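You operate a simulated robot arm through the tools that you are given. There is no shell and no other tool. Be economical: measure what you need, move in short steps, check, and stop when the job is done.

Carry out the task below with a simulated robot arm. There is one attempt and no reset: what you move stays moved.

TASK
Take the dotted bundle and leave it on the medium arc cover. Fetch the black oil can and stand it on the wavy notebook. Take the grease pad on the chest top and put it away on the cart top. Close the bearing drawer. Take the fitting card and leave it on the green blank. Open the waste drawer. The order is free. Set down upright: dotted bundle, black oil can, grease pad, fitting card.

The check looks at the end state, three seconds after you hand in, the way a careful person would. Anything else that was tipped, shoved, dropped, spilled or broken makes it a failure. Lids that push on must go on centred and level and be pressed home; caps that screw on are set level and turned clockwise until they are tight.

THE ROBOT
A 6-joint arm with a two-finger parallel gripper on a trunk, on a base that drives. Base frame: it is fixed to the floor where the robot stands at the start and does not move with it; the origin is under the middle of the robot, x ahead of it, y to its left, z up. Units: mm, degrees, N and s.
Its first joint turns from -166.0 to 166.0 degrees. Places, roughly: bearing drawer [700, -3800, 700]; black oil can [2750, 2500, 500]; cart top [6400, -2700, 900]; dotted bundle [500, 0, 750]; fitting card [750, -4250, 1000]; grease pad (8x5x6 cm) [2800, -600, 500]; green blank (16x24x1 cm) [-700, -2300, 900]; medium arc cover [-500, 1250, 1000]; waste drawer [100, -3100, 700]; wavy notebook [750, -250, 750]. Payload 3.91 kg.
Tool frame: the origin (TCP) lies between the finger pads and is the grasp point; the fingertips stand 30 mm ahead of it; z points along the fingers, y is the line along which they close. Largest opening 110 mm; finger width 20, thickness 10; the body of the gripper, 48 by 112 mm, starts 55 mm behind the TCP.
Orientation is that of the tool frame in the base frame, as [roll, pitch, yaw] about the fixed x, y, z axes, in that order (R = Rz(yaw) Ry(pitch) Rx(roll)). With the fingers straight down and closing along the base's y, the tool's x points along the base's -x, its y along +y and its z along -z.

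THE INTERFACE
- The arm moves only by the tool arm_command. Its argument "rows" is a list of rows, each a list of 3 entries, a list of its own where there are three numbers: the finger opening in m, from 0 to 0.11, then the shift along the base's x, y, z in m, then the turn, a rotation vector about the base's x, y, z in degrees. In form: [[fingers, [dx, dy, dz], [rx, ry, rz]], ...]. A call has 1 to 8 rows; each row shifts and turns the commanded pose from where the row before left it. A row lasts 0.2 s, in which the tool goes at most 50 mm and 8.6 degrees; a call with a longer step from one row to the next is refused whole, and so is a gripper value outside its range. Where a pose cannot be reached the arm comes as near as it can. A force on the tool above 40 N (or 10 N above the force at the start of the call, whichever is more), or a blocked arm, ends the call early, and 0.2 s more pass. The fingers move at their own pace (about 108 mm/s each) and stop on an object; they squeeze with about 29 N. The grip force told is the motor's: it shows also when the fingers shut on nothing. Time passes only in rows, and 0.2 s behind the last, so rows that do not move let the fingers close. It gives the time, the measured TCP pose, the force on the tool (base axes), the opening and the grip force at its end, in the units of the frame above (readings bear some noise), with the torque about the TCP (base axes, N m) and any sound that the robot's microphone picked up.
- Cameras (640 x 400 px; columns grow to the right, rows downward): "scene" is now at [474.9, 422, 1121.1]; the picture's right is [-0.00, -0.17, -0.99], its down [-0.36, -0.92, 0.16] and it looks along [-0.93, 0.36, -0.06] (base axes); focal length 214 px, centre (320, 200). "wrist" rides on the gripper at [72, 17, -103] in the tool frame; the picture's right is [-0.23, 0.97, 0.00], its down [-0.76, -0.18, -0.62] and it looks along [-0.61, -0.14, 0.78] (tool axes); focal length 222 px, centre (320, 200). There is no depth. A picture from a camera that has moved, and an enlarged one, comes with that camera's place and axes in the base frame and with its lens.
- capture(camera): a new picture of that camera. It takes no simulated time.
- steer(legs): drives the robot by 1 to 6 legs, each [ahead, left, turn to the left] in mm, mm and degrees, along the robot's own axes; the way and the turn of a leg run together, so that a leg with both is an arc; at most 1500 mm and 180 degrees a leg. The arm and the cameras ride along, it lands a little off, and it stops where it bumps. It gives what a move gives.
- turn_head(pan, tilt): turns the head with the scene camera to pan (to the left, within 80 degrees either way) and tilt (down, from -29 to 69), counted from straight ahead of the robot. It gives what a move gives.
- zoom(camera, box): a new picture of the part [left, top, right, bottom] of that camera's present view, enlarged. It takes no simulated time.
- finish_job(): hands the job in; it is judged then, once.

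Go step by step. Nothing tells you exact positions but the pictures and the camera data: compare them with the known pose of the tool, close in by small moves and look again before you grip or let go. The budget is 165 turns and 108 pictures, counting those below and the enlarged ones. Unless the task says otherwise, let go and move clear before handing in.

The tools are called after "Call:" by a JSON object that holds its "op" and its "data". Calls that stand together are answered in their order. arm_command: Moves the arm, as the interface text tells. Its arguments: {"type":"object","properties":{"rows":{"type":"array"}},"required":["rows"]} The other tools are called the same way: steer (legs) drives the base; turn_head (pan, tilt) turns the head that bears the scene camera; capture (camera) takes a picture; zoom (camera, box) takes an enlarged picture of a part of a camera's view; finish_job () hands the job in.

At the start:

```text
t: 0.0
tcp_pos: [466.6, 366.6, 999.4]
orientation: [-180.0, -0.1, 180.0]
force: [-1.7, -0.1, -0.5]
ft_torque: [0.0, -0.02, 0.02]
opening: 110.1
finger_force: 0.2
robot x, y, heading: [0.3, 2.7, -0.1]
head pan, tilt: [80.2, 68.8]
```

scene: 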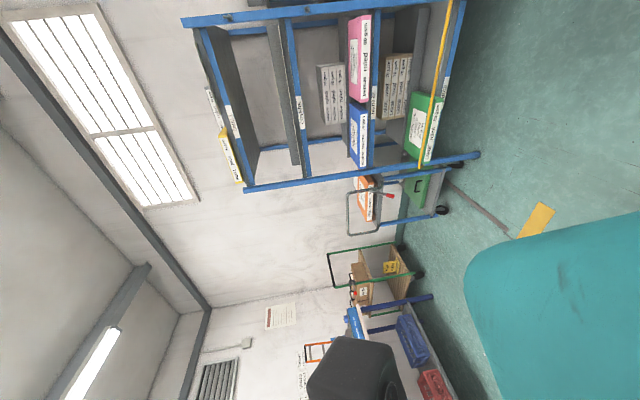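
wrist: 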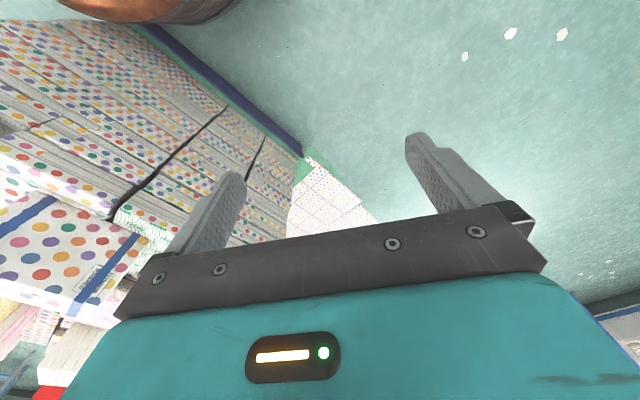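

I'm starting with the head turned far aside, so I'll turn it ahead and look at the work in front of me.

Call:
{"op": "turn_head", "data": {"pan": 0, "tilt": 35}}

Call:
{"op": "capture", "data": {"camera": "scene"}}

```text
t: 1.5
tcp_pos: [467.2, 364.9, 1000.0]
orientation: [179.9, 0.0, 179.9]
force: [-0.3, -0.6, 0.0]
ft_torque: [0.01, -0.03, 0.03]
opening: 110.1
finger_force: 0.0
robot x, y, heading: [1.8, 2.7, 0.0]
head pan, tilt: [0.0, 35.0]
```

```text
105 pictures are left
camera scene: at [518.6, 367.0, 1042.6], right [0.0, -1.0, 0.0], down [-0.82, 0.0, 0.57], along [-0.57, 0.0, -0.82], focal length 214 px, centre (320, 200)
```

scene: 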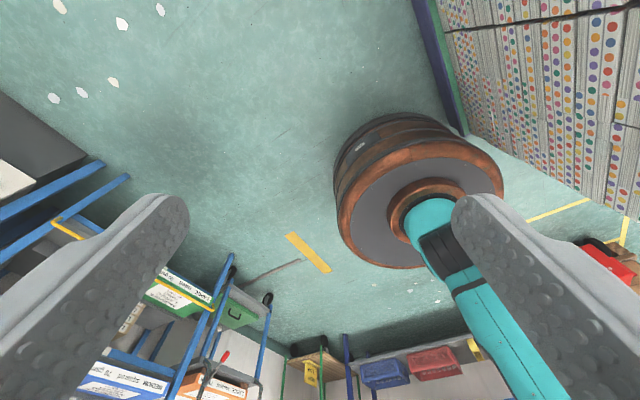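

The scene camera evidently rides on the hand, and "ahead" for it is along the tool. I'll tilt it to its most forward view.

Call:
{"op": "turn_head", "data": {"pan": 0, "tilt": -29}}

Call:
{"op": "capture", "data": {"camera": "scene"}}

Call:
{"op": "capture", "data": {"camera": "wrist"}}

```text
t: 2.9
tcp_pos: [466.8, 365.1, 999.8]
orientation: [179.9, 0.0, 179.9]
force: [-0.1, -0.6, -0.4]
ft_torque: [0.02, -0.01, -0.04]
opening: 109.9
finger_force: 0.1
robot x, y, heading: [-0.6, 1.7, 0.1]
head pan, tilt: [0.0, -28.6]
```

```text
104 pictures are left
camera scene: at [614.8, 366.9, 1063.6], right [0.0, -1.0, 0.0], down [-0.88, 0.0, -0.48], along [0.48, 0.0, -0.88], focal length 214 px, centre (320, 200)
```

scene: 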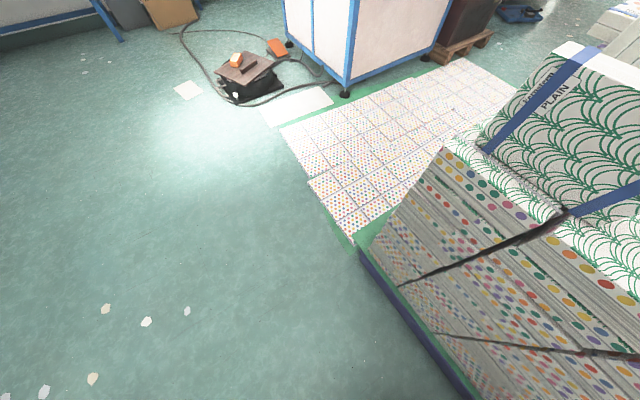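

```text
103 pictures are left
camera wrist: at [393.6, 382.4, 1101.7], right [0.23, 0.97, 0.0], down [0.76, -0.18, 0.62], along [0.61, -0.14, -0.78], focal length 222 px, centre (320, 200)
```

wrist: 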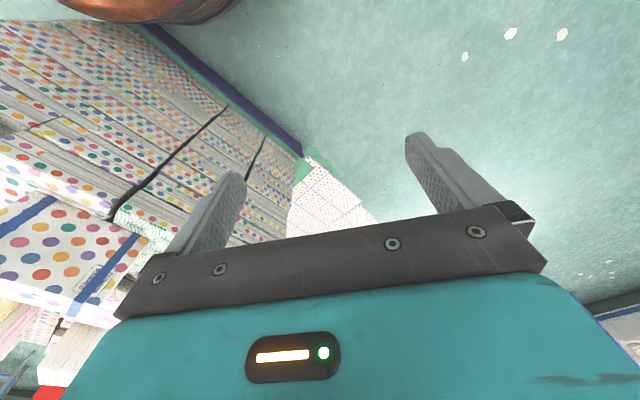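

The stacks of dotted and wavy bundles lie to the right of the hand. I'll lift and move the hand over them for a look straight on.

Call:
{"op": "arm_command", "data": {"rows": [[0.11, [0, -0.03, 0.035], [0, 0, 0]], [0.11, [0, -0.03, 0.035], [0, 0, 0]], [0.11, [0, -0.03, 0.035], [0, 0, 0]], [0.11, [0, -0.045, 0.01], [0, 0, 0]], [0.11, [0, -0.045, 0.01], [0, 0, 0]], [0.11, [0, -0.045, 0.01], [0, 0, 0]], [0.11, [0, -0.045, 0.0], [0, 0, 0]], [0.11, [0, -0.045, 0.0], [0, 0, 0]]]}}

Call:
{"op": "capture", "data": {"camera": "scene"}}

Call:
{"op": "capture", "data": {"camera": "wrist"}}

```text
t: 4.7
tcp_pos: [465.5, 50.0, 1134.9]
orientation: [180.0, 0.0, -180.0]
force: [0.0, -0.2, -0.2]
ft_torque: [0.0, 0.01, -0.01]
opening: 109.9
finger_force: 0.0
robot x, y, heading: [-0.2, -0.9, 0.1]
head pan, tilt: [0.0, -28.6]
```

```text
102 pictures are left
camera scene: at [614.2, 51.3, 1199.0], right [0.0, -1.0, 0.0], down [-0.88, 0.0, -0.48], along [0.48, 0.0, -0.88], focal length 214 px, centre (320, 200)
```

scene: 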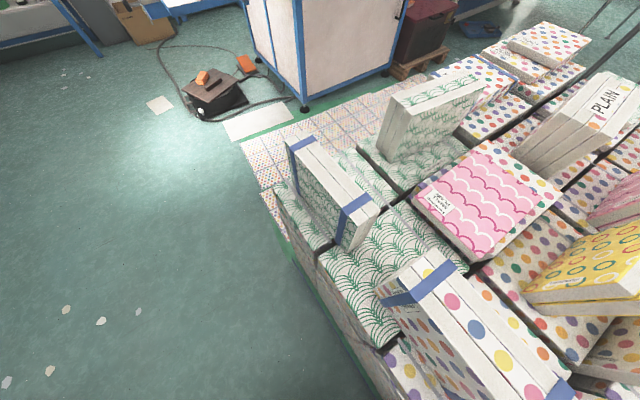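

```text
101 pictures are left
camera wrist: at [392.9, 66.7, 1237.1], right [0.23, 0.97, 0.0], down [0.76, -0.18, 0.62], along [0.61, -0.14, -0.78], focal length 222 px, centre (320, 200)
```

wrist: 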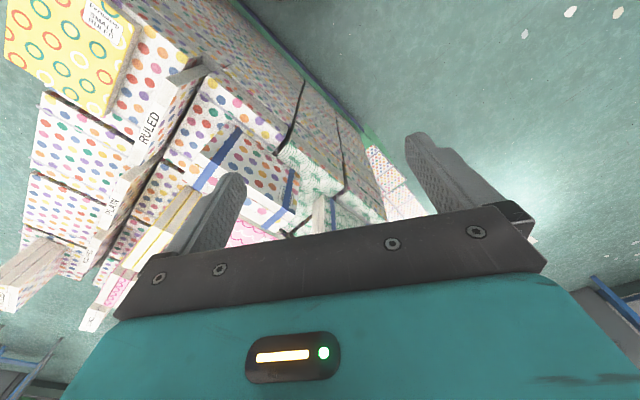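

I see the banded dotted bundle near the front and the pink wavy notebook behind it. I'll look from straight above for measuring.

Call:
{"op": "turn_head", "data": {"pan": 0, "tilt": 0}}

Call:
{"op": "arm_command", "data": {"rows": [[0.11, [0, -0.045, 0.01], [0, 0, 0]], [0.11, [0, -0.045, 0.01], [0, 0, 0]], [0.11, [0, -0.045, 0.01], [0, 0, 0]], [0.11, [0, -0.045, 0.01], [0, 0, 0]]]}}

Call:
{"op": "capture", "data": {"camera": "scene"}}

```text
t: 5.6
tcp_pos: [465.7, 50.2, 1135.4]
orientation: [180.0, 0.0, -179.9]
force: [0.2, -0.8, 0.0]
ft_torque: [-0.01, 0.01, 0.01]
opening: 110.0
finger_force: 0.0
robot x, y, heading: [2.5, 4.9, -0.2]
head pan, tilt: [0.0, 0.0]
```

```text
t: 6.6
tcp_pos: [466.4, -130.0, 1174.4]
orientation: [-179.9, 0.0, 180.0]
force: [-0.4, -0.9, -0.7]
ft_torque: [0.0, -0.05, 0.03]
opening: 109.8
finger_force: 0.0
robot x, y, heading: [-2.2, -3.5, 0.1]
head pan, tilt: [0.0, 0.0]
```

```text
100 pictures are left
camera scene: at [574.9, -128.9, 1214.7], right [0.0, -1.0, 0.0], down [-1.0, 0.0, 0.0], along [0.0, 0.0, -1.0], focal length 214 px, centre (320, 200)
```

scene: 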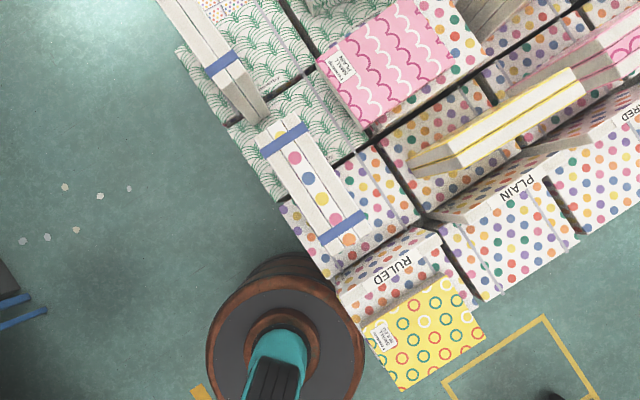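

Triangulating from two views puts the dotted bundle's top at about (599, -121, 925), roughly 60 mm wide, long axis turned about 29°. I'll move above it with the fingers turned to match, and check.

Call:
{"op": "arm_command", "data": {"rows": [[0.11, [0.022, 0.0015, -0.022], [0, 0, 4.8]], [0.11, [0.022, 0.0015, -0.022], [0, 0, 4.8]], [0.11, [0.022, 0.0015, -0.022], [0, 0, 4.8]], [0.11, [0.022, 0.0015, -0.022], [0, 0, 4.8]], [0.11, [0.022, 0.0015, -0.022], [0, 0, 4.8]], [0.11, [0.022, 0.0015, -0.022], [0, 0, 4.8]]]}}

Call:
{"op": "turn_head", "data": {"pan": 0, "tilt": 40}}

Call:
{"op": "capture", "data": {"camera": "scene"}}

Call:
{"op": "capture", "data": {"camera": "wrist"}}

```text
t: 8.0
tcp_pos: [598.9, -119.5, 1042.9]
orientation: [180.0, 0.1, -151.0]
force: [-0.8, 0.5, -0.4]
ft_torque: [-0.02, -0.04, -0.01]
opening: 109.9
finger_force: 0.1
robot x, y, heading: [-2.2, 3.0, -0.0]
head pan, tilt: [0.0, 0.0]
```

```text
t: 9.1
tcp_pos: [598.9, -120.0, 1042.1]
orientation: [180.0, 0.0, -151.2]
force: [0.6, 0.3, -0.1]
ft_torque: [-0.03, 0.0, -0.02]
opening: 109.9
finger_force: 0.0
robot x, y, heading: [-2.0, -0.0, 0.0]
head pan, tilt: [0.0, 40.0]
```

```text
99 pictures are left
camera scene: at [637.8, -96.5, 1088.1], right [0.48, -0.88, 0.0], down [-0.67, -0.37, 0.64], along [-0.56, -0.31, -0.77], focal length 214 px, centre (320, 200)
```

scene: 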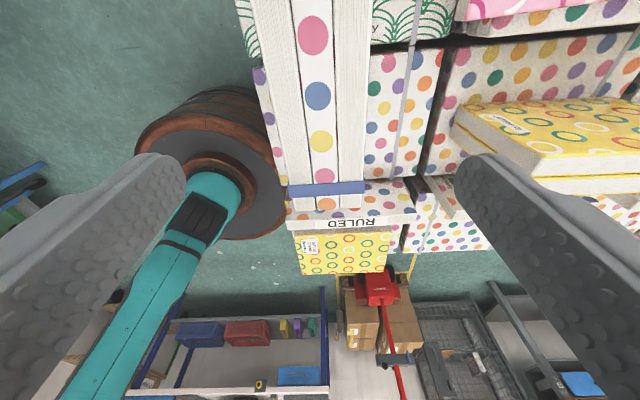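

```text
98 pictures are left
camera wrist: at [526.8, -140.2, 1144.2], right [-0.27, 0.96, 0.0], down [0.75, 0.21, 0.62], along [0.6, 0.17, -0.78], focal length 222 px, centre (320, 200)
```

wrist: 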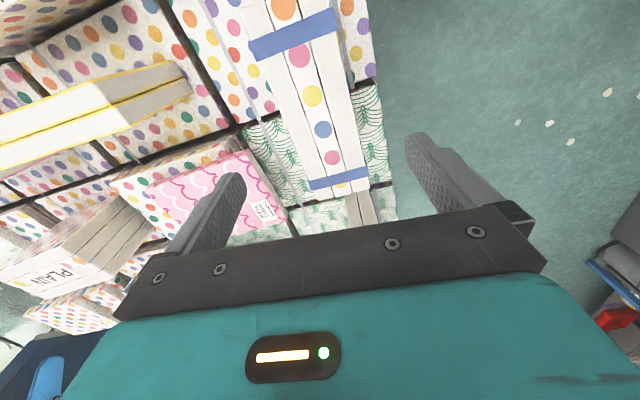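

The bundle is centred between the fingers, with about 4° left to turn. I'll descend to 40 mm below its top and grip.

Call:
{"op": "arm_command", "data": {"rows": [[0.11, [0, 0.001, -0.04], [0, 0, 2]], [0.11, [0, 0.001, -0.04], [0, 0, 1.5]], [0.11, [0, 0, -0.03], [0, 0, 0]], [0.11, [0, 0, -0.025], [0, 0, 0]], [0.11, [0, 0, -0.02], [0, 0, 0]], [0.0, [0, 0, 0], [0, 0, 0]], [0.0, [0, 0, 0], [0, 0, 0]], [0.0, [0, 0, 0], [0, 0, 0]]]}}

Call:
{"op": "capture", "data": {"camera": "scene"}}

```text
t: 10.3
tcp_pos: [600.3, -120.2, 895.4]
orientation: [-179.5, 0.7, -147.8]
force: [-6.5, 3.0, 9.4]
ft_torque: [1.09, -0.34, 0.13]
opening: 68.4
finger_force: 5.5
robot x, y, heading: [-0.4, 0.2, -0.1]
head pan, tilt: [0.0, 40.0]
stopped in row 6: the force on the tool passed its limit at 60 N (the readings are from after the stop); the commanded pose is now the measured one
```

```text
97 pictures are left
camera scene: at [636.2, -93.6, 941.1], right [0.53, -0.85, 0.0], down [-0.65, -0.41, 0.64], along [-0.54, -0.34, -0.77], focal length 214 px, centre (320, 200)
```

scene: 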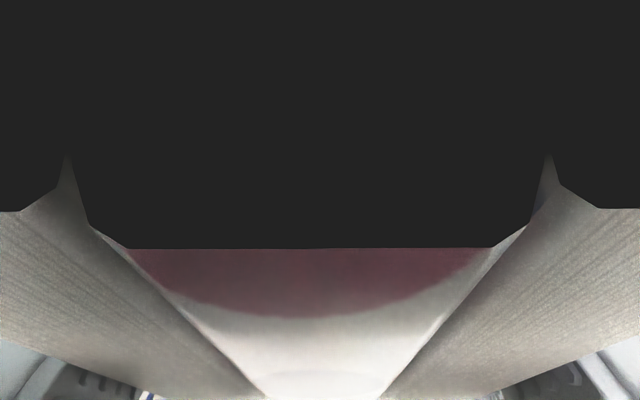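

The fingers have met the bundle (opening 68 mm). I'll finish closing without moving and read the forces.

Call:
{"op": "arm_command", "data": {"rows": [[0.0, [0, 0, 0], [0, 0, 0]], [0.0, [0, 0, 0], [0, 0, 0]], [0.0, [0, 0, 0], [0, 0, 0]]]}}

Call:
{"op": "capture", "data": {"camera": "wrist"}}

```text
t: 11.1
tcp_pos: [601.6, -119.2, 894.3]
orientation: [-179.5, 0.6, -147.6]
force: [-4.2, 2.5, 24.6]
ft_torque: [1.94, 0.15, 0.41]
opening: 67.7
finger_force: 28.8
robot x, y, heading: [-1.9, 0.3, -0.1]
head pan, tilt: [0.0, 40.0]
```

```text
96 pictures are left
camera wrist: at [527.9, -143.8, 995.6], right [-0.33, 0.94, -0.01], down [0.73, 0.26, 0.63], along [0.6, 0.2, -0.77], focal length 222 px, centre (320, 200)
```

wrist: 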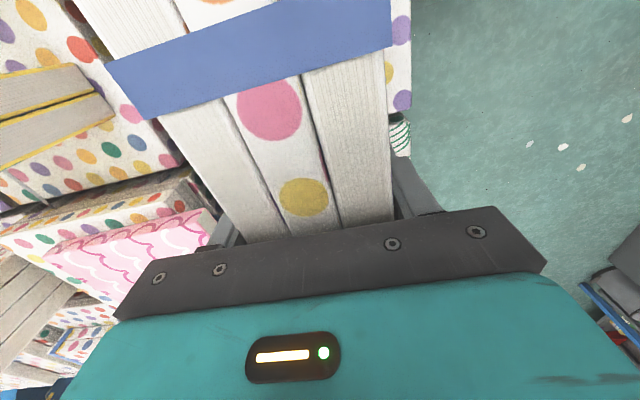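

The bundle is gripped. I'll lift it straight up and check.

Call:
{"op": "arm_command", "data": {"rows": [[0.0, [0, 0, 0.01], [0, 0, 0]], [0.0, [0, 0, 0.02], [0, 0, 0]], [0.0, [0, 0, 0.04], [0, 0, 0]], [0.0, [0, 0, 0.045], [0, 0, 0]], [0.0, [0, 0, 0.045], [0, 0, 0]], [0.0, [0, 0, 0.04], [0, 0, 0]]]}}

Call:
{"op": "capture", "data": {"camera": "wrist"}}

Call:
{"op": "turn_head", "data": {"pan": 0, "tilt": -29}}

Call:
{"op": "capture", "data": {"camera": "scene"}}

```text
t: 12.5
tcp_pos: [603.1, -121.0, 1093.7]
orientation: [-179.6, 0.5, -147.8]
force: [1.5, -0.5, -12.3]
ft_torque: [0.04, -0.02, -0.01]
opening: 67.0
finger_force: 28.9
robot x, y, heading: [-3.0, 2.7, 0.0]
head pan, tilt: [0.0, 40.0]
```

```text
95 pictures are left
camera wrist: at [530.1, -145.0, 1194.3], right [-0.33, 0.94, 0.0], down [0.73, 0.26, 0.63], along [0.6, 0.2, -0.78], focal length 222 px, centre (320, 200)
```

wrist: 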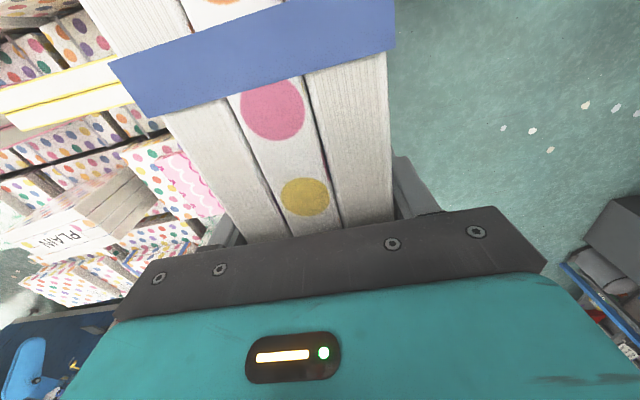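

```text
t: 13.9
tcp_pos: [602.3, -120.2, 1093.2]
orientation: [-179.6, 0.5, -147.7]
force: [-0.4, -0.2, -10.9]
ft_torque: [0.06, 0.03, 0.03]
opening: 67.0
finger_force: 28.8
robot x, y, heading: [-1.6, -0.6, 0.2]
head pan, tilt: [0.0, -28.6]
```

```text
94 pictures are left
camera scene: at [726.1, -39.0, 1157.8], right [0.53, -0.85, 0.01], down [-0.74, -0.47, -0.49], along [0.41, 0.25, -0.87], focal length 214 px, centre (320, 200)
```

scene: 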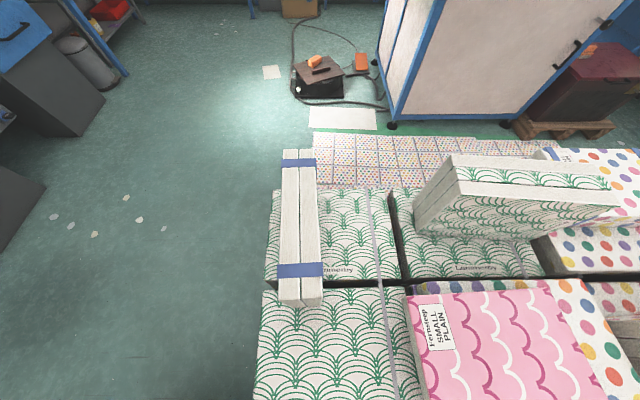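

The bundle is safely lifted (about 1.2 kg). Next I'll turn the robot towards the shelf at back left, where the arc cover should be, and look.

Call:
{"op": "arm_command", "data": {"rows": [[0.0, [-0.015, 0.02, 0.03], [0, 0, -5]], [0.0, [-0.015, 0.02, 0.03], [0, 0, -5]], [0.0, [-0.015, 0.02, 0.03], [0, 0, -5]], [0.0, [-0.015, 0.02, 0.03], [0, 0, -5]], [0.0, [-0.015, 0.02, 0.03], [0, 0, -5]], [0.0, [-0.015, 0.02, 0.03], [0, 0, -5.5]]]}}

Call:
{"op": "steer", "data": {"legs": [[0, 0, 100]]}}

Call:
{"op": "capture", "data": {"camera": "scene"}}

```text
t: 15.3
tcp_pos: [510.8, -2.8, 1274.8]
orientation: [-179.6, 0.4, -178.3]
force: [0.7, -0.7, -12.2]
ft_torque: [-0.02, -0.05, 0.01]
opening: 67.0
finger_force: 29.3
robot x, y, heading: [-0.2, -2.3, 0.0]
head pan, tilt: [0.0, -28.6]
```

```text
t: 19.9
tcp_pos: [-77.0, 503.2, 1274.4]
orientation: [-179.6, 0.5, -79.3]
force: [-0.3, -0.2, -11.2]
ft_torque: [0.06, 0.0, 0.04]
opening: 67.0
finger_force: 29.3
robot x, y, heading: [0.8, 3.6, 99.0]
head pan, tilt: [0.0, -28.6]
```

```text
93 pictures are left
camera scene: at [-108.6, 652.1, 1339.9], right [0.98, 0.19, 0.01], down [0.17, -0.86, -0.49], along [-0.09, 0.48, -0.87], focal length 214 px, centre (320, 200)
```

scene: 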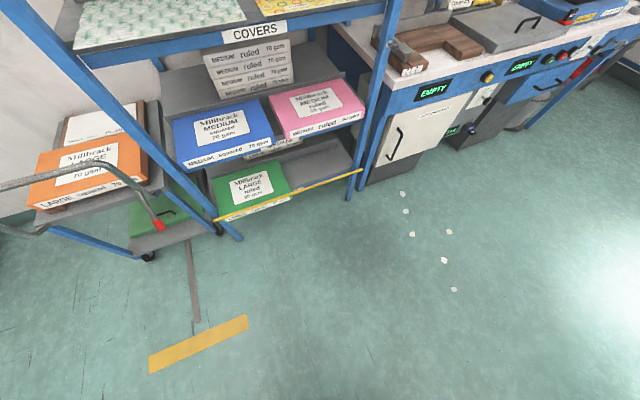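

A rack with a "COVERS" top shelf is ahead, carrying a green arc-patterned cover and a yellow one. I'll shift left to face it and look again.

Call:
{"op": "steer", "data": {"legs": [[0, 500, -9]]}}

Call:
{"op": "capture", "data": {"camera": "scene"}}

```text
t: 22.8
tcp_pos: [-501.0, 469.8, 1274.7]
orientation: [-179.6, 0.5, -88.4]
force: [0.2, 0.5, -11.3]
ft_torque: [0.0, -0.02, -0.03]
opening: 67.1
finger_force: 29.1
robot x, y, heading: [-507.1, -40.0, 89.9]
head pan, tilt: [0.0, -28.6]
```

```text
92 pictures are left
camera scene: at [-507.3, 622.0, 1339.8], right [1.0, 0.03, 0.01], down [0.03, -0.87, -0.49], along [-0.01, 0.49, -0.87], focal length 214 px, centre (320, 200)
```

scene: 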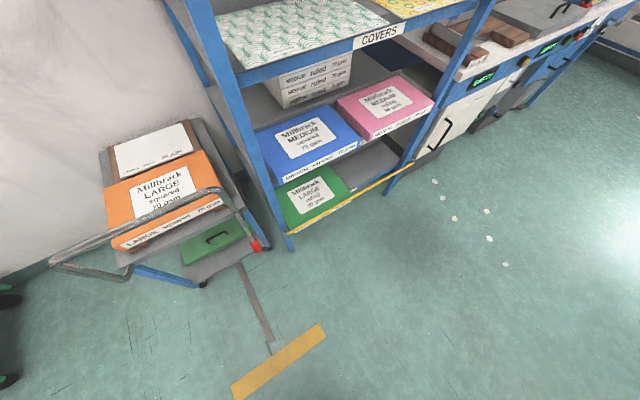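

The COVERS shelf front edge runs obliquely near z 1090, and there may be another shelf above it. I'll turn and use a sideways camera pan to look at the rack horizontally.

Call:
{"op": "steer", "data": {"legs": [[0, 0, -60]]}}

Call:
{"op": "turn_head", "data": {"pan": 80, "tilt": 0}}

Call:
{"op": "capture", "data": {"camera": "scene"}}

```text
t: 25.9
tcp_pos: [-60.8, 214.0, 1274.1]
orientation: [-179.6, 0.5, -148.2]
force: [1.1, 0.7, -11.2]
ft_torque: [0.06, -0.02, 0.0]
opening: 67.0
finger_force: 28.7
robot x, y, heading: [-502.7, -39.9, 30.0]
head pan, tilt: [0.0, -28.6]
```

```text
t: 27.4
tcp_pos: [-61.4, 214.9, 1274.0]
orientation: [-179.7, 0.4, -148.4]
force: [0.2, -0.9, -10.5]
ft_torque: [0.02, -0.01, 0.04]
opening: 66.8
finger_force: 29.0
robot x, y, heading: [-505.8, -43.9, 30.0]
head pan, tilt: [80.0, 0.0]
```

```text
91 pictures are left
camera scene: at [-18.0, 349.2, 1390.0], right [0.1, -0.15, -0.98], down [-0.85, -0.53, -0.01], along [-0.52, 0.84, -0.18], focal length 214 px, centre (320, 200)
```

scene: 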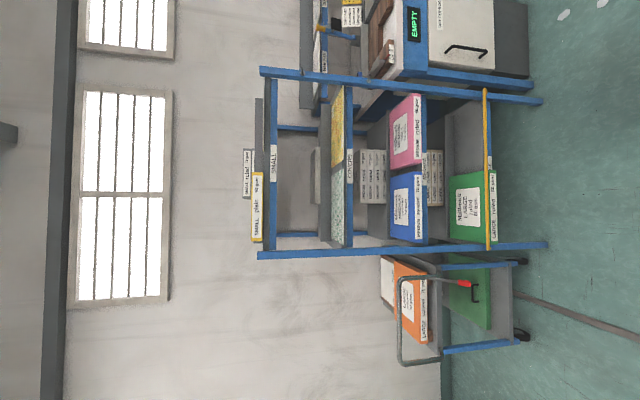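

The rack has a SMALL shelf only about 300 mm above the COVERS shelf, so I need to hold the bundle with a leaning hand to get it in. I'll put the bundle back where it stood and regrip it with the tool leaning about 45°.

Call:
{"op": "steer", "data": {"legs": [[0, 0, -30], [504, 42, 0]]}}

Call:
{"op": "turn_head", "data": {"pan": 0, "tilt": -29}}

```text
t: 31.9
tcp_pos: [506.6, 0.4, 1273.2]
orientation: [-179.6, 0.6, -178.2]
force: [-0.3, 0.0, -12.5]
ft_torque: [0.04, -0.05, -0.01]
opening: 66.9
finger_force: 29.3
robot x, y, heading: [-0.6, 2.0, -0.1]
head pan, tilt: [80.0, 0.0]
```

```text
t: 33.4
tcp_pos: [506.0, -0.4, 1274.3]
orientation: [-179.6, 0.4, -178.2]
force: [-0.7, 0.4, -11.9]
ft_torque: [0.01, -0.03, -0.04]
opening: 66.8
finger_force: 29.4
robot x, y, heading: [1.5, 5.6, 0.1]
head pan, tilt: [0.0, -28.6]
```

Back at the start place; I'll bring the bundle over its old spot.

Call:
{"op": "arm_command", "data": {"rows": [[0.0, [0.0158, -0.0199, -0.025], [0, 0, 5.1]], [0.0, [0.0158, -0.0199, -0.025], [0, 0, 5.1]], [0.0, [0.0158, -0.0199, -0.025], [0, 0, 5.1]], [0.0, [0.0158, -0.0199, -0.03], [0, 0, 5.1]], [0.0, [0.0158, -0.0199, -0.03], [0, 0, 5.1]], [0.0, [0.0158, -0.0199, -0.03], [0, 0, 5]], [0.0, [0, 0, -0.045], [0, 0, 0]], [0.0, [0, 0, -0.045], [0, 0, 0]]]}}

Call:
{"op": "arm_command", "data": {"rows": [[0.0, [0, 0, -0.045], [0, 0, 0]], [0.0, [0, 0, -0.045], [0, 0, 0]], [0.0, [0, 0, -0.02], [0, 0, 0]]]}}

Call:
{"op": "capture", "data": {"camera": "wrist"}}

Call:
{"op": "capture", "data": {"camera": "scene"}}

```text
t: 35.2
tcp_pos: [601.2, -119.5, 1018.4]
orientation: [-179.7, 0.5, -147.7]
force: [-0.6, 0.1, -11.5]
ft_torque: [-0.02, -0.03, 0.0]
opening: 66.9
finger_force: 28.8
robot x, y, heading: [-0.8, 3.1, -0.1]
head pan, tilt: [0.0, -28.6]
```

```text
t: 36.0
tcp_pos: [600.6, -119.3, 909.5]
orientation: [-179.5, 0.5, -147.7]
force: [-0.9, 0.2, -11.3]
ft_torque: [-0.03, -0.02, -0.01]
opening: 66.9
finger_force: 29.2
robot x, y, heading: [-1.7, -0.3, -0.1]
head pan, tilt: [0.0, -28.6]
```

```text
90 pictures are left
camera wrist: at [528.5, -142.9, 1009.5], right [-0.33, 0.94, -0.01], down [0.73, 0.26, 0.63], along [0.6, 0.2, -0.78], focal length 222 px, centre (320, 200)
```

wrist: 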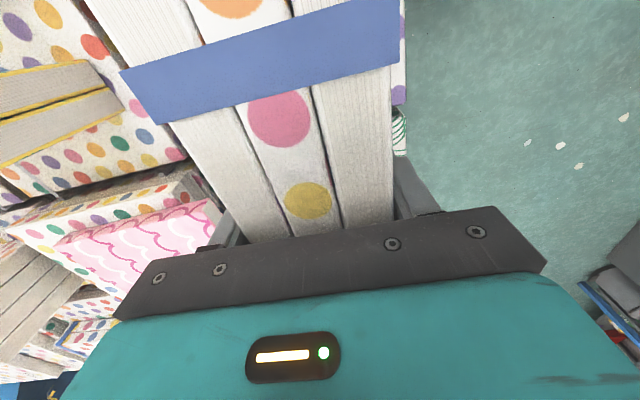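

```text
89 pictures are left
camera scene: at [724.9, -37.1, 973.5], right [0.53, -0.85, 0.01], down [-0.74, -0.47, -0.49], along [0.42, 0.25, -0.87], focal length 214 px, centre (320, 200)
```

scene: 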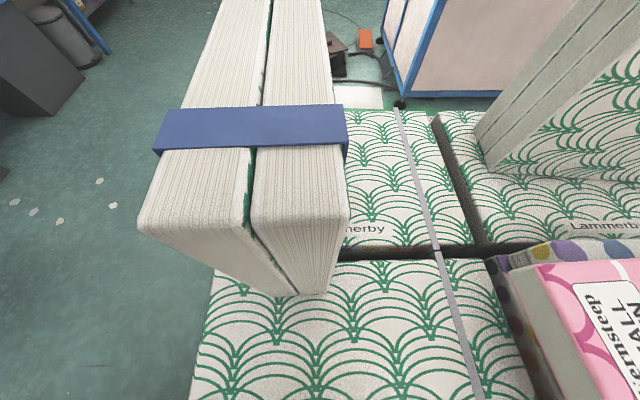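

The bundle hovers just over its old place. I'll lower it in small steps until it sits, then release.

Call:
{"op": "arm_command", "data": {"rows": [[0.0, [0, 0, -0.006], [0, 0, 0]], [0.0, [0, 0, -0.004], [0, 0, 0]], [0.0, [0, 0, -0.003], [0, 0, 0]], [0.0, [0, 0, -0.002], [0, 0, 0]]]}}

```text
t: 37.0
tcp_pos: [601.4, -119.5, 895.1]
orientation: [-179.5, 0.6, -147.7]
force: [-3.8, -2.9, 22.9]
ft_torque: [0.7, 0.8, 0.49]
opening: 67.0
finger_force: 29.2
robot x, y, heading: [-1.1, 7.3, 0.1]
head pan, tilt: [0.0, -28.6]
```

The bundle is seated again. I'll open, rise clear, then back the base off 200 mm so a leaning hand has room.

Call:
{"op": "arm_command", "data": {"rows": [[0.11, [0, 0, 0], [0, 0, 0]], [0.11, [0, 0, 0.0], [0, 0, 0]], [0.11, [0, 0, 0.03], [0, 0, 0]], [0.11, [0, 0, 0.045], [0, 0, 0]], [0.11, [0, 0, 0.045], [0, 0, 0]], [0.11, [0, 0, 0.045], [0, 0, 0]]]}}

Call:
{"op": "steer", "data": {"legs": [[-200, 0, 0]]}}

Call:
{"op": "arm_command", "data": {"rows": [[0.11, [0, 0, 0], [4.005, -6.34, 0]], [0.11, [0, 0, 0], [4.005, -6.34, 0]], [0.11, [0, 0, 0.0], [4.005, -6.34, 0]], [0.11, [0, 0, 0.0], [4.005, -6.34, 0]], [0.11, [0, 0, 0.0], [4.005, -6.34, 0]], [0.11, [0, 0, 0.0], [4.005, -6.34, 0]]]}}

Call:
{"op": "capture", "data": {"camera": "scene"}}

Call:
{"op": "capture", "data": {"camera": "wrist"}}

```text
t: 38.4
tcp_pos: [602.9, -119.4, 1056.7]
orientation: [-179.6, 0.5, -147.7]
force: [-0.1, 0.3, 0.1]
ft_torque: [-0.04, 0.02, 0.0]
opening: 110.1
finger_force: 0.1
robot x, y, heading: [-3.0, 2.1, 0.1]
head pan, tilt: [0.0, -28.6]
```

```text
t: 40.0
tcp_pos: [403.1, -120.3, 1058.6]
orientation: [-179.5, 0.4, -148.0]
force: [1.7, -0.7, 0.4]
ft_torque: [0.02, -0.01, 0.01]
opening: 110.0
finger_force: 0.0
robot x, y, heading: [-202.7, 2.7, 0.3]
head pan, tilt: [0.0, -28.6]
```

```text
t: 41.4
tcp_pos: [404.9, -120.4, 1057.2]
orientation: [-179.7, 45.4, -147.9]
force: [-0.6, 1.5, -0.2]
ft_torque: [-0.02, 0.0, 0.01]
opening: 110.1
finger_force: 0.1
robot x, y, heading: [-203.2, 3.7, 0.1]
head pan, tilt: [0.0, -28.6]
```

```text
88 pictures are left
camera scene: at [452.7, -86.3, 1209.1], right [0.53, -0.85, 0.0], down [-0.23, -0.15, -0.96], along [0.82, 0.51, -0.27], focal length 214 px, centre (320, 200)
```

scene: 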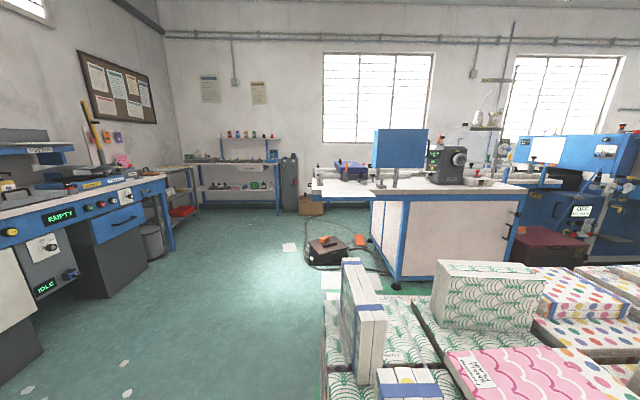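

```text
87 pictures are left
camera wrist: at [288.5, -171.2, 1076.2], right [-0.38, 0.91, 0.16], down [0.17, -0.1, 0.98], along [0.91, 0.4, -0.11], focal length 222 px, centre (320, 200)
```

wrist: 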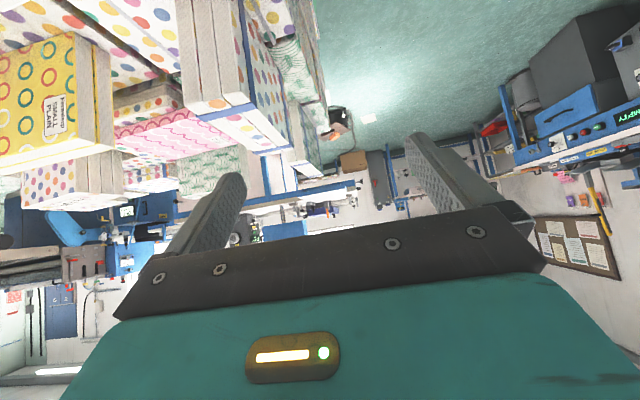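

The leaning pose works and also gives good forward views. I'll move to the pre-approach point on the bundle's long axis and look down at it.

Call:
{"op": "arm_command", "data": {"rows": [[0.11, [0.027, -0.014, -0.012], [0, 0, 0]], [0.11, [0.027, -0.014, -0.015], [0, 0, 0]], [0.11, [0.027, -0.014, -0.02], [0, 0, 0]], [0.11, [0.026, -0.014, -0.02], [0, 0, 0]]]}}

Call:
{"op": "turn_head", "data": {"pan": 0, "tilt": 15}}

Call:
{"op": "capture", "data": {"camera": "scene"}}

Call:
{"op": "capture", "data": {"camera": "wrist"}}

```text
t: 42.4
tcp_pos: [511.0, -175.6, 989.7]
orientation: [-179.6, 45.5, -147.7]
force: [0.6, -0.4, 0.9]
ft_torque: [-0.02, 0.01, 0.03]
opening: 110.2
finger_force: 0.0
robot x, y, heading: [-203.2, 6.9, 0.2]
head pan, tilt: [0.0, -28.6]
```

```text
t: 43.5
tcp_pos: [511.8, -176.0, 988.7]
orientation: [-179.7, 45.5, -147.9]
force: [0.8, 0.5, -0.6]
ft_torque: [0.01, -0.01, 0.01]
opening: 110.1
finger_force: 0.0
robot x, y, heading: [-203.3, 1.4, -0.4]
head pan, tilt: [0.0, 15.0]
```

```text
86 pictures are left
camera scene: at [538.4, -156.0, 1077.4], right [0.53, -0.85, 0.0], down [-0.73, -0.46, -0.51], along [0.43, 0.27, -0.86], focal length 214 px, centre (320, 200)
```

scene: 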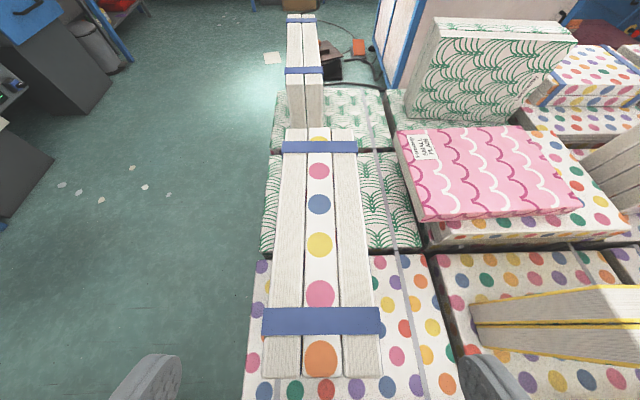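

```text
85 pictures are left
camera wrist: at [396.1, -227.1, 1009.0], right [-0.38, 0.91, 0.16], down [0.17, -0.1, 0.98], along [0.91, 0.4, -0.12], focal length 222 px, centre (320, 200)
```

wrist: 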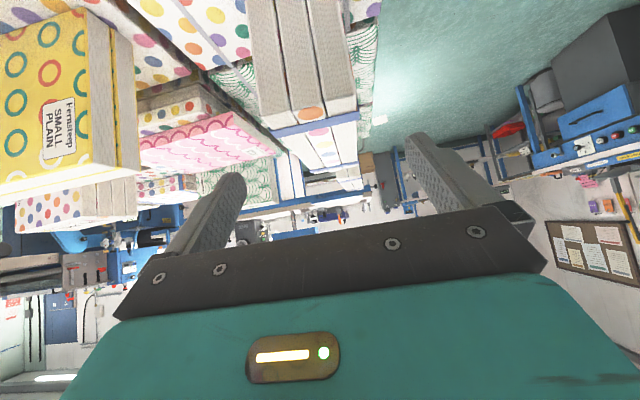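

The bundle is lined up with the tool. I'll move in along the tool's axis to 17 mm below its top, then close.

Call:
{"op": "arm_command", "data": {"rows": [[0.11, [0.016, 0.0112, -0.0205], [0, 0, 0]], [0.11, [0.016, 0.0112, -0.0205], [0, 0, 0]], [0.11, [0.016, 0.011, -0.02], [0, 0, 0]], [0.11, [0.016, 0.011, -0.02], [0, 0, 0]], [0.11, [0, 0, 0], [0, 0, 0]]]}}

Call:
{"op": "capture", "data": {"camera": "scene"}}

Call:
{"op": "capture", "data": {"camera": "wrist"}}

```text
t: 44.7
tcp_pos: [575.6, -132.7, 913.0]
orientation: [-179.6, 45.6, -147.8]
force: [-5.1, -4.8, 30.4]
ft_torque: [0.01, 1.88, 0.31]
opening: 109.9
finger_force: 0.0
robot x, y, heading: [-199.2, -0.8, 0.1]
head pan, tilt: [0.0, 15.0]
```

```text
84 pictures are left
camera scene: at [601.5, -112.6, 1001.0], right [0.53, -0.85, 0.01], down [-0.73, -0.46, -0.51], along [0.44, 0.26, -0.86], focal length 214 px, centre (320, 200)
```

scene: 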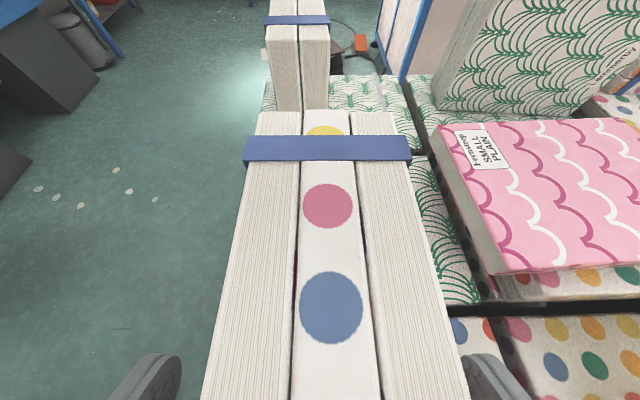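

```text
83 pictures are left
camera wrist: at [459.5, -183.5, 932.1], right [-0.38, 0.91, 0.16], down [0.16, -0.1, 0.98], along [0.91, 0.4, -0.11], focal length 222 px, centre (320, 200)
```

wrist: 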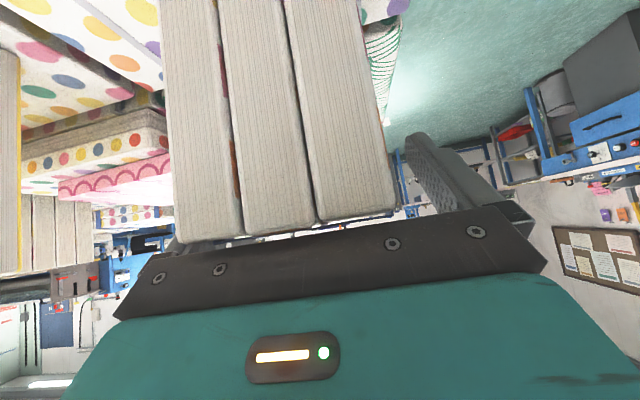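

The palm just touches the bundle's near top edge. I'll ease up 6 mm and close.

Call:
{"op": "arm_command", "data": {"rows": [[0.11, [0, 0, 0.01], [0, 0, 0]], [0.11, [0, 0, 0], [0, 0, 0]], [0.0, [0, 0, 0], [0, 0, 0]], [0.0, [0, 0, 0], [0, 0, 0]], [0.0, [0, 0, 0], [0, 0, 0]], [0.0, [0, 0, 0], [0, 0, 0]]]}}

```text
t: 46.1
tcp_pos: [574.9, -132.1, 919.1]
orientation: [-179.8, 45.4, -147.9]
force: [-0.6, -0.7, -0.1]
ft_torque: [-0.07, 0.03, -0.1]
opening: 67.0
finger_force: 29.1
robot x, y, heading: [-201.4, 1.7, -0.3]
head pan, tilt: [0.0, 15.0]
```

Gripped at 67 mm with no side load. I'll lift gently and check whether it droops.

Call:
{"op": "arm_command", "data": {"rows": [[0.0, [0, 0, 0.01], [0, 0, 0]], [0.0, [0, 0, 0.02], [0, 0, 0]], [0.0, [0, 0, 0.03], [0, 0, 0]], [0.0, [0, 0, 0.04], [0, 0, 0]], [0.0, [0, 0, 0.04], [0, 0, 0]], [0.0, [0, 0, 0.04], [0, 0, 0]]]}}

Call:
{"op": "capture", "data": {"camera": "scene"}}

Call:
{"op": "capture", "data": {"camera": "wrist"}}

```text
t: 47.5
tcp_pos: [573.3, -130.7, 1097.9]
orientation: [-179.9, 45.4, -147.9]
force: [0.5, -0.1, -12.0]
ft_torque: [-0.21, 0.26, 0.02]
opening: 66.7
finger_force: 29.1
robot x, y, heading: [-199.3, -0.6, -0.3]
head pan, tilt: [0.0, 15.0]
```

```text
82 pictures are left
camera scene: at [601.1, -110.2, 1186.1], right [0.53, -0.85, 0.0], down [-0.73, -0.46, -0.51], along [0.43, 0.27, -0.86], focal length 214 px, centre (320, 200)
```

scene: 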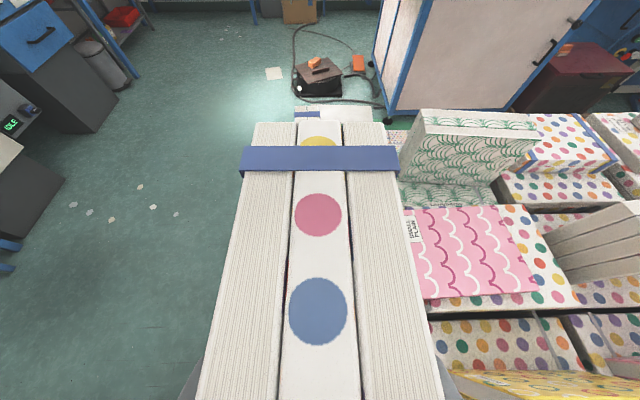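

```text
81 pictures are left
camera wrist: at [458.8, -181.3, 1117.9], right [-0.38, 0.91, 0.16], down [0.17, -0.1, 0.98], along [0.91, 0.4, -0.12], focal length 222 px, centre (320, 200)
```

wrist: 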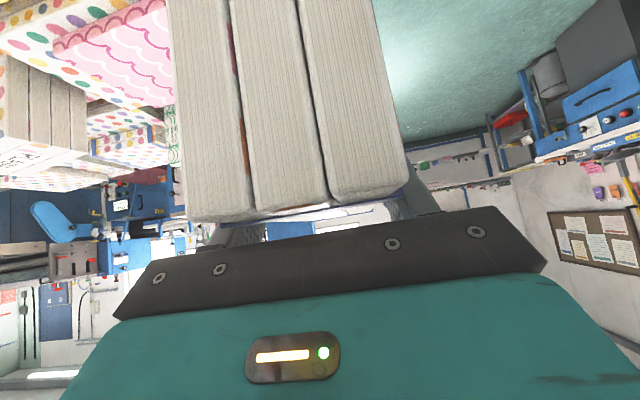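

The bundle holds level with no droop. I'll bring the hand in front of the robot with its lean straight ahead, then drive round to face the rack.

Call:
{"op": "arm_command", "data": {"rows": [[0.0, [-0.0205, 0.0218, 0.03], [0, 0, -5.35]], [0.0, [-0.0205, 0.0218, 0.03], [0, 0, -5.35]], [0.0, [-0.0205, 0.0218, 0.03], [0, 0, -5.35]], [0.0, [-0.0205, 0.0218, 0.03], [0, 0, -5.35]], [0.0, [-0.0205, 0.0218, 0.03], [0, 0, -5.35]], [0.0, [-0.0205, 0.0218, 0.03], [0, 0, -5.35]], [0.0, [0, 0, 0], [0, 0, 0]]]}}

Call:
{"op": "steer", "data": {"legs": [[0, 0, 123], [0, -338, 0], [100, 0, 0]]}}

Call:
{"op": "turn_head", "data": {"pan": 0, "tilt": -15}}

Call:
{"op": "capture", "data": {"camera": "scene"}}

```text
t: 49.1
tcp_pos: [450.3, 0.0, 1278.8]
orientation: [-179.7, 45.4, 179.9]
force: [0.0, -0.2, -11.5]
ft_torque: [-0.02, 0.29, -0.01]
opening: 66.8
finger_force: 28.8
robot x, y, heading: [-199.3, 0.9, -0.0]
head pan, tilt: [0.0, 15.0]
```

```text
t: 57.1
tcp_pos: [-310.1, 819.1, 1278.8]
orientation: [-179.7, 45.3, -58.6]
force: [0.6, 0.3, -10.8]
ft_torque: [-0.29, -0.2, 0.02]
opening: 67.1
finger_force: 28.7
robot x, y, heading: [25.2, 262.2, 121.4]
head pan, tilt: [0.0, 15.0]
```

```text
t: 58.0
tcp_pos: [-310.0, 819.1, 1279.8]
orientation: [-179.7, 45.3, -58.7]
force: [-0.2, -0.6, -11.5]
ft_torque: [-0.29, -0.17, -0.01]
opening: 66.6
finger_force: 29.3
robot x, y, heading: [26.9, 261.2, 121.4]
head pan, tilt: [0.0, -15.0]
```

```text
80 pictures are left
camera scene: at [-342.0, 870.2, 1408.6], right [0.86, 0.52, 0.0], down [0.26, -0.42, -0.87], along [-0.45, 0.74, -0.49], focal length 214 px, centre (320, 200)
```

scene: 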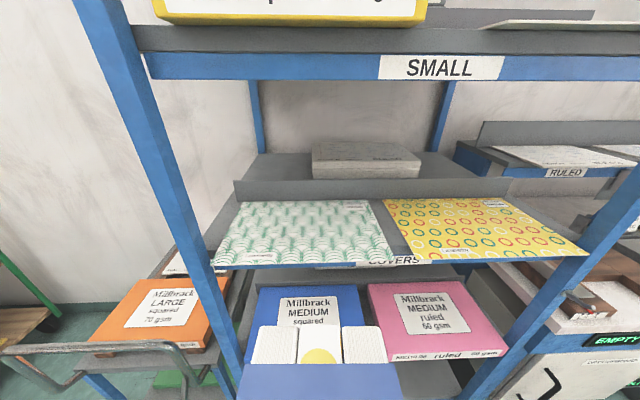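

The green arc cover lies flush with the shelf front, about 340×240 mm, centre near (-581, 1200, 1108); a low partition stands behind it. I'll drive closer and check before reaching in.

Call:
{"op": "steer", "data": {"legs": [[235, 32, 1]]}}

Call:
{"op": "arm_command", "data": {"rows": [[0.0, [0, 0, -0.02], [0, 0, 0]], [0.0, [0, 0, -0.02], [0, 0, 0]], [0.0, [0, 0, 0], [0, 0, 0]]]}}

Call:
{"op": "capture", "data": {"camera": "scene"}}

Call:
{"op": "capture", "data": {"camera": "wrist"}}

```text
t: 59.8
tcp_pos: [-472.5, 996.2, 1279.4]
orientation: [-179.8, 45.5, -57.5]
force: [-0.6, -0.7, -11.3]
ft_torque: [-0.3, -0.21, 0.02]
opening: 66.9
finger_force: 28.8
robot x, y, heading: [-125.8, 443.8, 122.4]
head pan, tilt: [0.0, -15.0]
```

```text
t: 60.6
tcp_pos: [-473.7, 996.9, 1237.7]
orientation: [-179.6, 45.4, -57.5]
force: [-0.1, 0.1, -11.6]
ft_torque: [-0.3, -0.17, -0.01]
opening: 66.9
finger_force: 28.8
robot x, y, heading: [-122.1, 448.2, 122.5]
head pan, tilt: [0.0, -15.0]
```

```text
79 pictures are left
camera scene: at [-506.7, 1047.1, 1367.8], right [0.85, 0.53, 0.0], down [0.27, -0.42, -0.87], along [-0.46, 0.74, -0.49], focal length 214 px, centre (320, 200)
```

scene: 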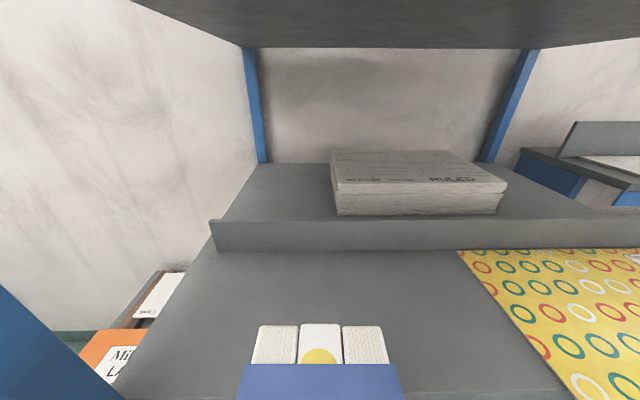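

```text
78 pictures are left
camera wrist: at [-422.0, 882.8, 1257.5], right [-0.91, -0.39, 0.16], down [0.1, 0.17, 0.98], along [-0.41, 0.91, -0.12], focal length 222 px, centre (320, 200)
```

wrist: 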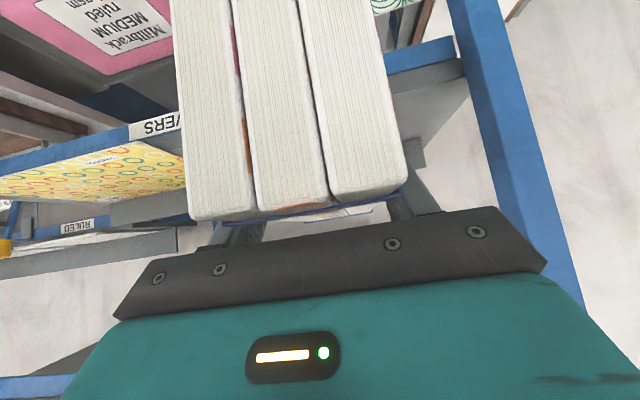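

The green cover is no longer visible on the shelf, and some green pattern shows lower down. I must find where it went before moving anything; I'll look with the head panned and tilted.

Call:
{"op": "turn_head", "data": {"pan": 40, "tilt": 15}}

Call:
{"op": "capture", "data": {"camera": "scene"}}

```text
t: 61.7
tcp_pos: [-472.8, 997.7, 1237.8]
orientation: [-179.7, 45.5, -57.5]
force: [-0.1, -0.7, -11.7]
ft_torque: [-0.3, -0.17, 0.01]
opening: 66.9
finger_force: 29.2
robot x, y, heading: [-126.0, 444.6, 122.4]
head pan, tilt: [40.0, 15.0]
```

```text
77 pictures are left
camera scene: at [-536.3, 981.9, 1341.3], right [0.4, 0.8, -0.45], down [0.58, -0.6, -0.55], along [-0.71, -0.04, -0.71], focal length 214 px, centre (320, 200)
```

scene: 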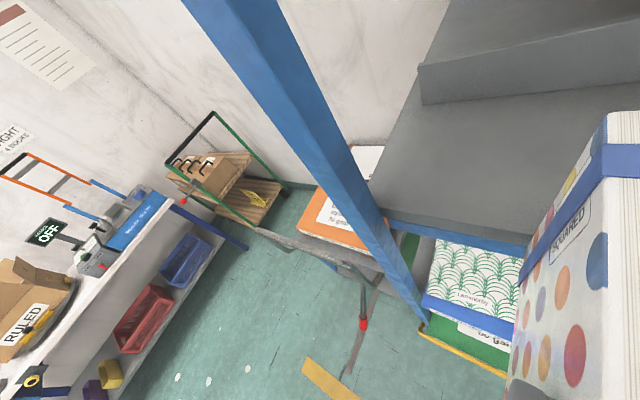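

The bundle is taller than I assumed (bottom about 130 mm below the TCP), and on lowering its tip knocked the overhanging cover down onto the blue ream one shelf below. I'll rise, back out, and look closely at how the cover lies.

Call:
{"op": "arm_command", "data": {"rows": [[0.0, [0, 0, 0.02], [0, 0, 0]], [0.0, [0, 0, 0.02], [0, 0, 0]]]}}

Call:
{"op": "steer", "data": {"legs": [[-350, 0, 0]]}}

Call:
{"op": "turn_head", "data": {"pan": 0, "tilt": -25}}

Call:
{"op": "capture", "data": {"camera": "scene"}}

```text
t: 62.3
tcp_pos: [-473.3, 995.5, 1276.4]
orientation: [-179.7, 45.4, -57.5]
force: [-0.7, -0.1, -11.5]
ft_torque: [-0.3, -0.16, 0.02]
opening: 66.8
finger_force: 28.9
robot x, y, heading: [-123.6, 443.1, 122.2]
head pan, tilt: [40.0, 15.0]
```

```text
t: 64.5
tcp_pos: [-283.1, 696.9, 1276.9]
orientation: [-179.7, 45.4, -57.4]
force: [0.8, 0.3, -11.6]
ft_torque: [-0.31, -0.2, 0.0]
opening: 67.0
finger_force: 28.8
robot x, y, heading: [68.1, 143.9, 122.2]
head pan, tilt: [40.0, 15.0]
```

```text
t: 65.6
tcp_pos: [-282.7, 695.9, 1276.6]
orientation: [-179.8, 45.4, -57.5]
force: [0.4, -0.5, -11.5]
ft_torque: [-0.29, -0.15, 0.01]
opening: 66.6
finger_force: 29.5
robot x, y, heading: [67.4, 143.6, 122.7]
head pan, tilt: [0.0, -25.0]
```

```text
76 pictures are left
camera scene: at [-317.2, 749.4, 1422.7], right [0.84, 0.54, 0.0], down [0.18, -0.28, -0.94], along [-0.5, 0.8, -0.34], focal length 214 px, centre (320, 200)
```

scene: 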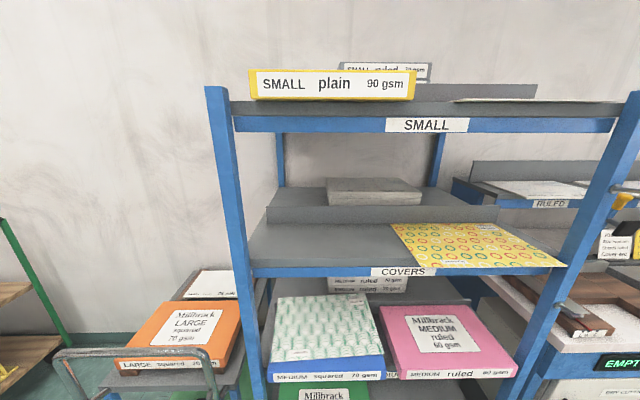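

The cover landed squarely on the blue "MEDIUM squared" ream. I'll zoom to see its exact lie and the shelf it came from.

Call:
{"op": "zoom", "data": {"camera": "scene", "box": [230, 180, 580, 399]}}

```text
1.83 times, centred on (405, 290) of scene
camera zoom: at [-317.2, 749.4, 1422.7], right [0.84, 0.54, 0.0], down [0.18, -0.28, -0.94], along [-0.5, 0.8, -0.34], focal length 392 px, centre (165, 36)
```

zoom: 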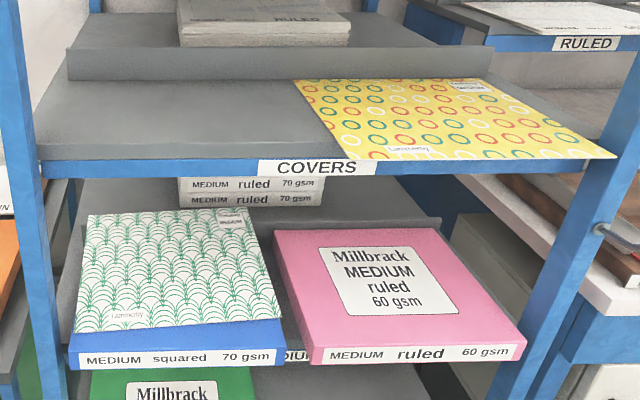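

I'll put the bundle back on the stack for now, so that the hand is free to return the cover to its shelf.

Call:
{"op": "steer", "data": {"legs": [[-250, 0, 0], [0, 0, -122.5], [-402, 67, 0]]}}

Call:
{"op": "turn_head", "data": {"pan": 0, "tilt": 15}}

```text
t: 66.9
tcp_pos: [-227.3, 610.6, 1280.1]
orientation: [-179.7, 45.7, -57.5]
force: [0.0, 0.1, -11.3]
ft_torque: [-0.3, -0.18, 0.01]
opening: 66.8
finger_force: 29.2
robot x, y, heading: [120.2, 61.9, 122.6]
head pan, tilt: [0.0, -25.0]
stopped in leg 1: the robot was blocked; the commanded pose is now the measured one
```

```text
t: 68.0
tcp_pos: [-228.2, 608.8, 1280.4]
orientation: [-179.8, 45.6, -57.4]
force: [0.1, 0.0, -10.0]
ft_torque: [-0.27, -0.17, -0.04]
opening: 67.1
finger_force: 29.2
robot x, y, heading: [119.9, 57.5, 122.3]
head pan, tilt: [0.0, 15.0]
```

I backed into the pallet lightly. I'll go around: sideways to the known spot, then turn.

Call:
{"op": "steer", "data": {"legs": [[119, 303, 0], [0, 0, -122.4]]}}

Call:
{"op": "capture", "data": {"camera": "scene"}}

```text
t: 75.2
tcp_pos: [447.6, 9.9, 1281.4]
orientation: [-179.7, 45.8, -178.5]
force: [0.1, 0.7, -10.6]
ft_torque: [0.01, 0.38, -0.02]
opening: 66.8
finger_force: 28.6
robot x, y, heading: [-203.0, -1.6, 1.5]
head pan, tilt: [0.0, 15.0]
```

```text
74 pictures are left
camera scene: at [480.0, 12.7, 1368.5], right [0.02, -1.0, 0.0], down [-0.86, -0.02, -0.51], along [0.51, 0.01, -0.86], focal length 214 px, centre (320, 200)
```

scene: 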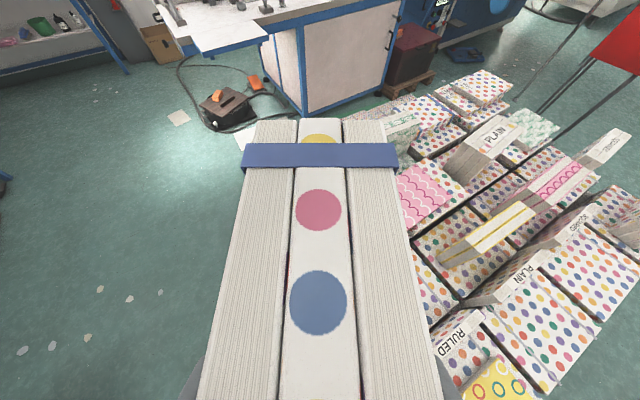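

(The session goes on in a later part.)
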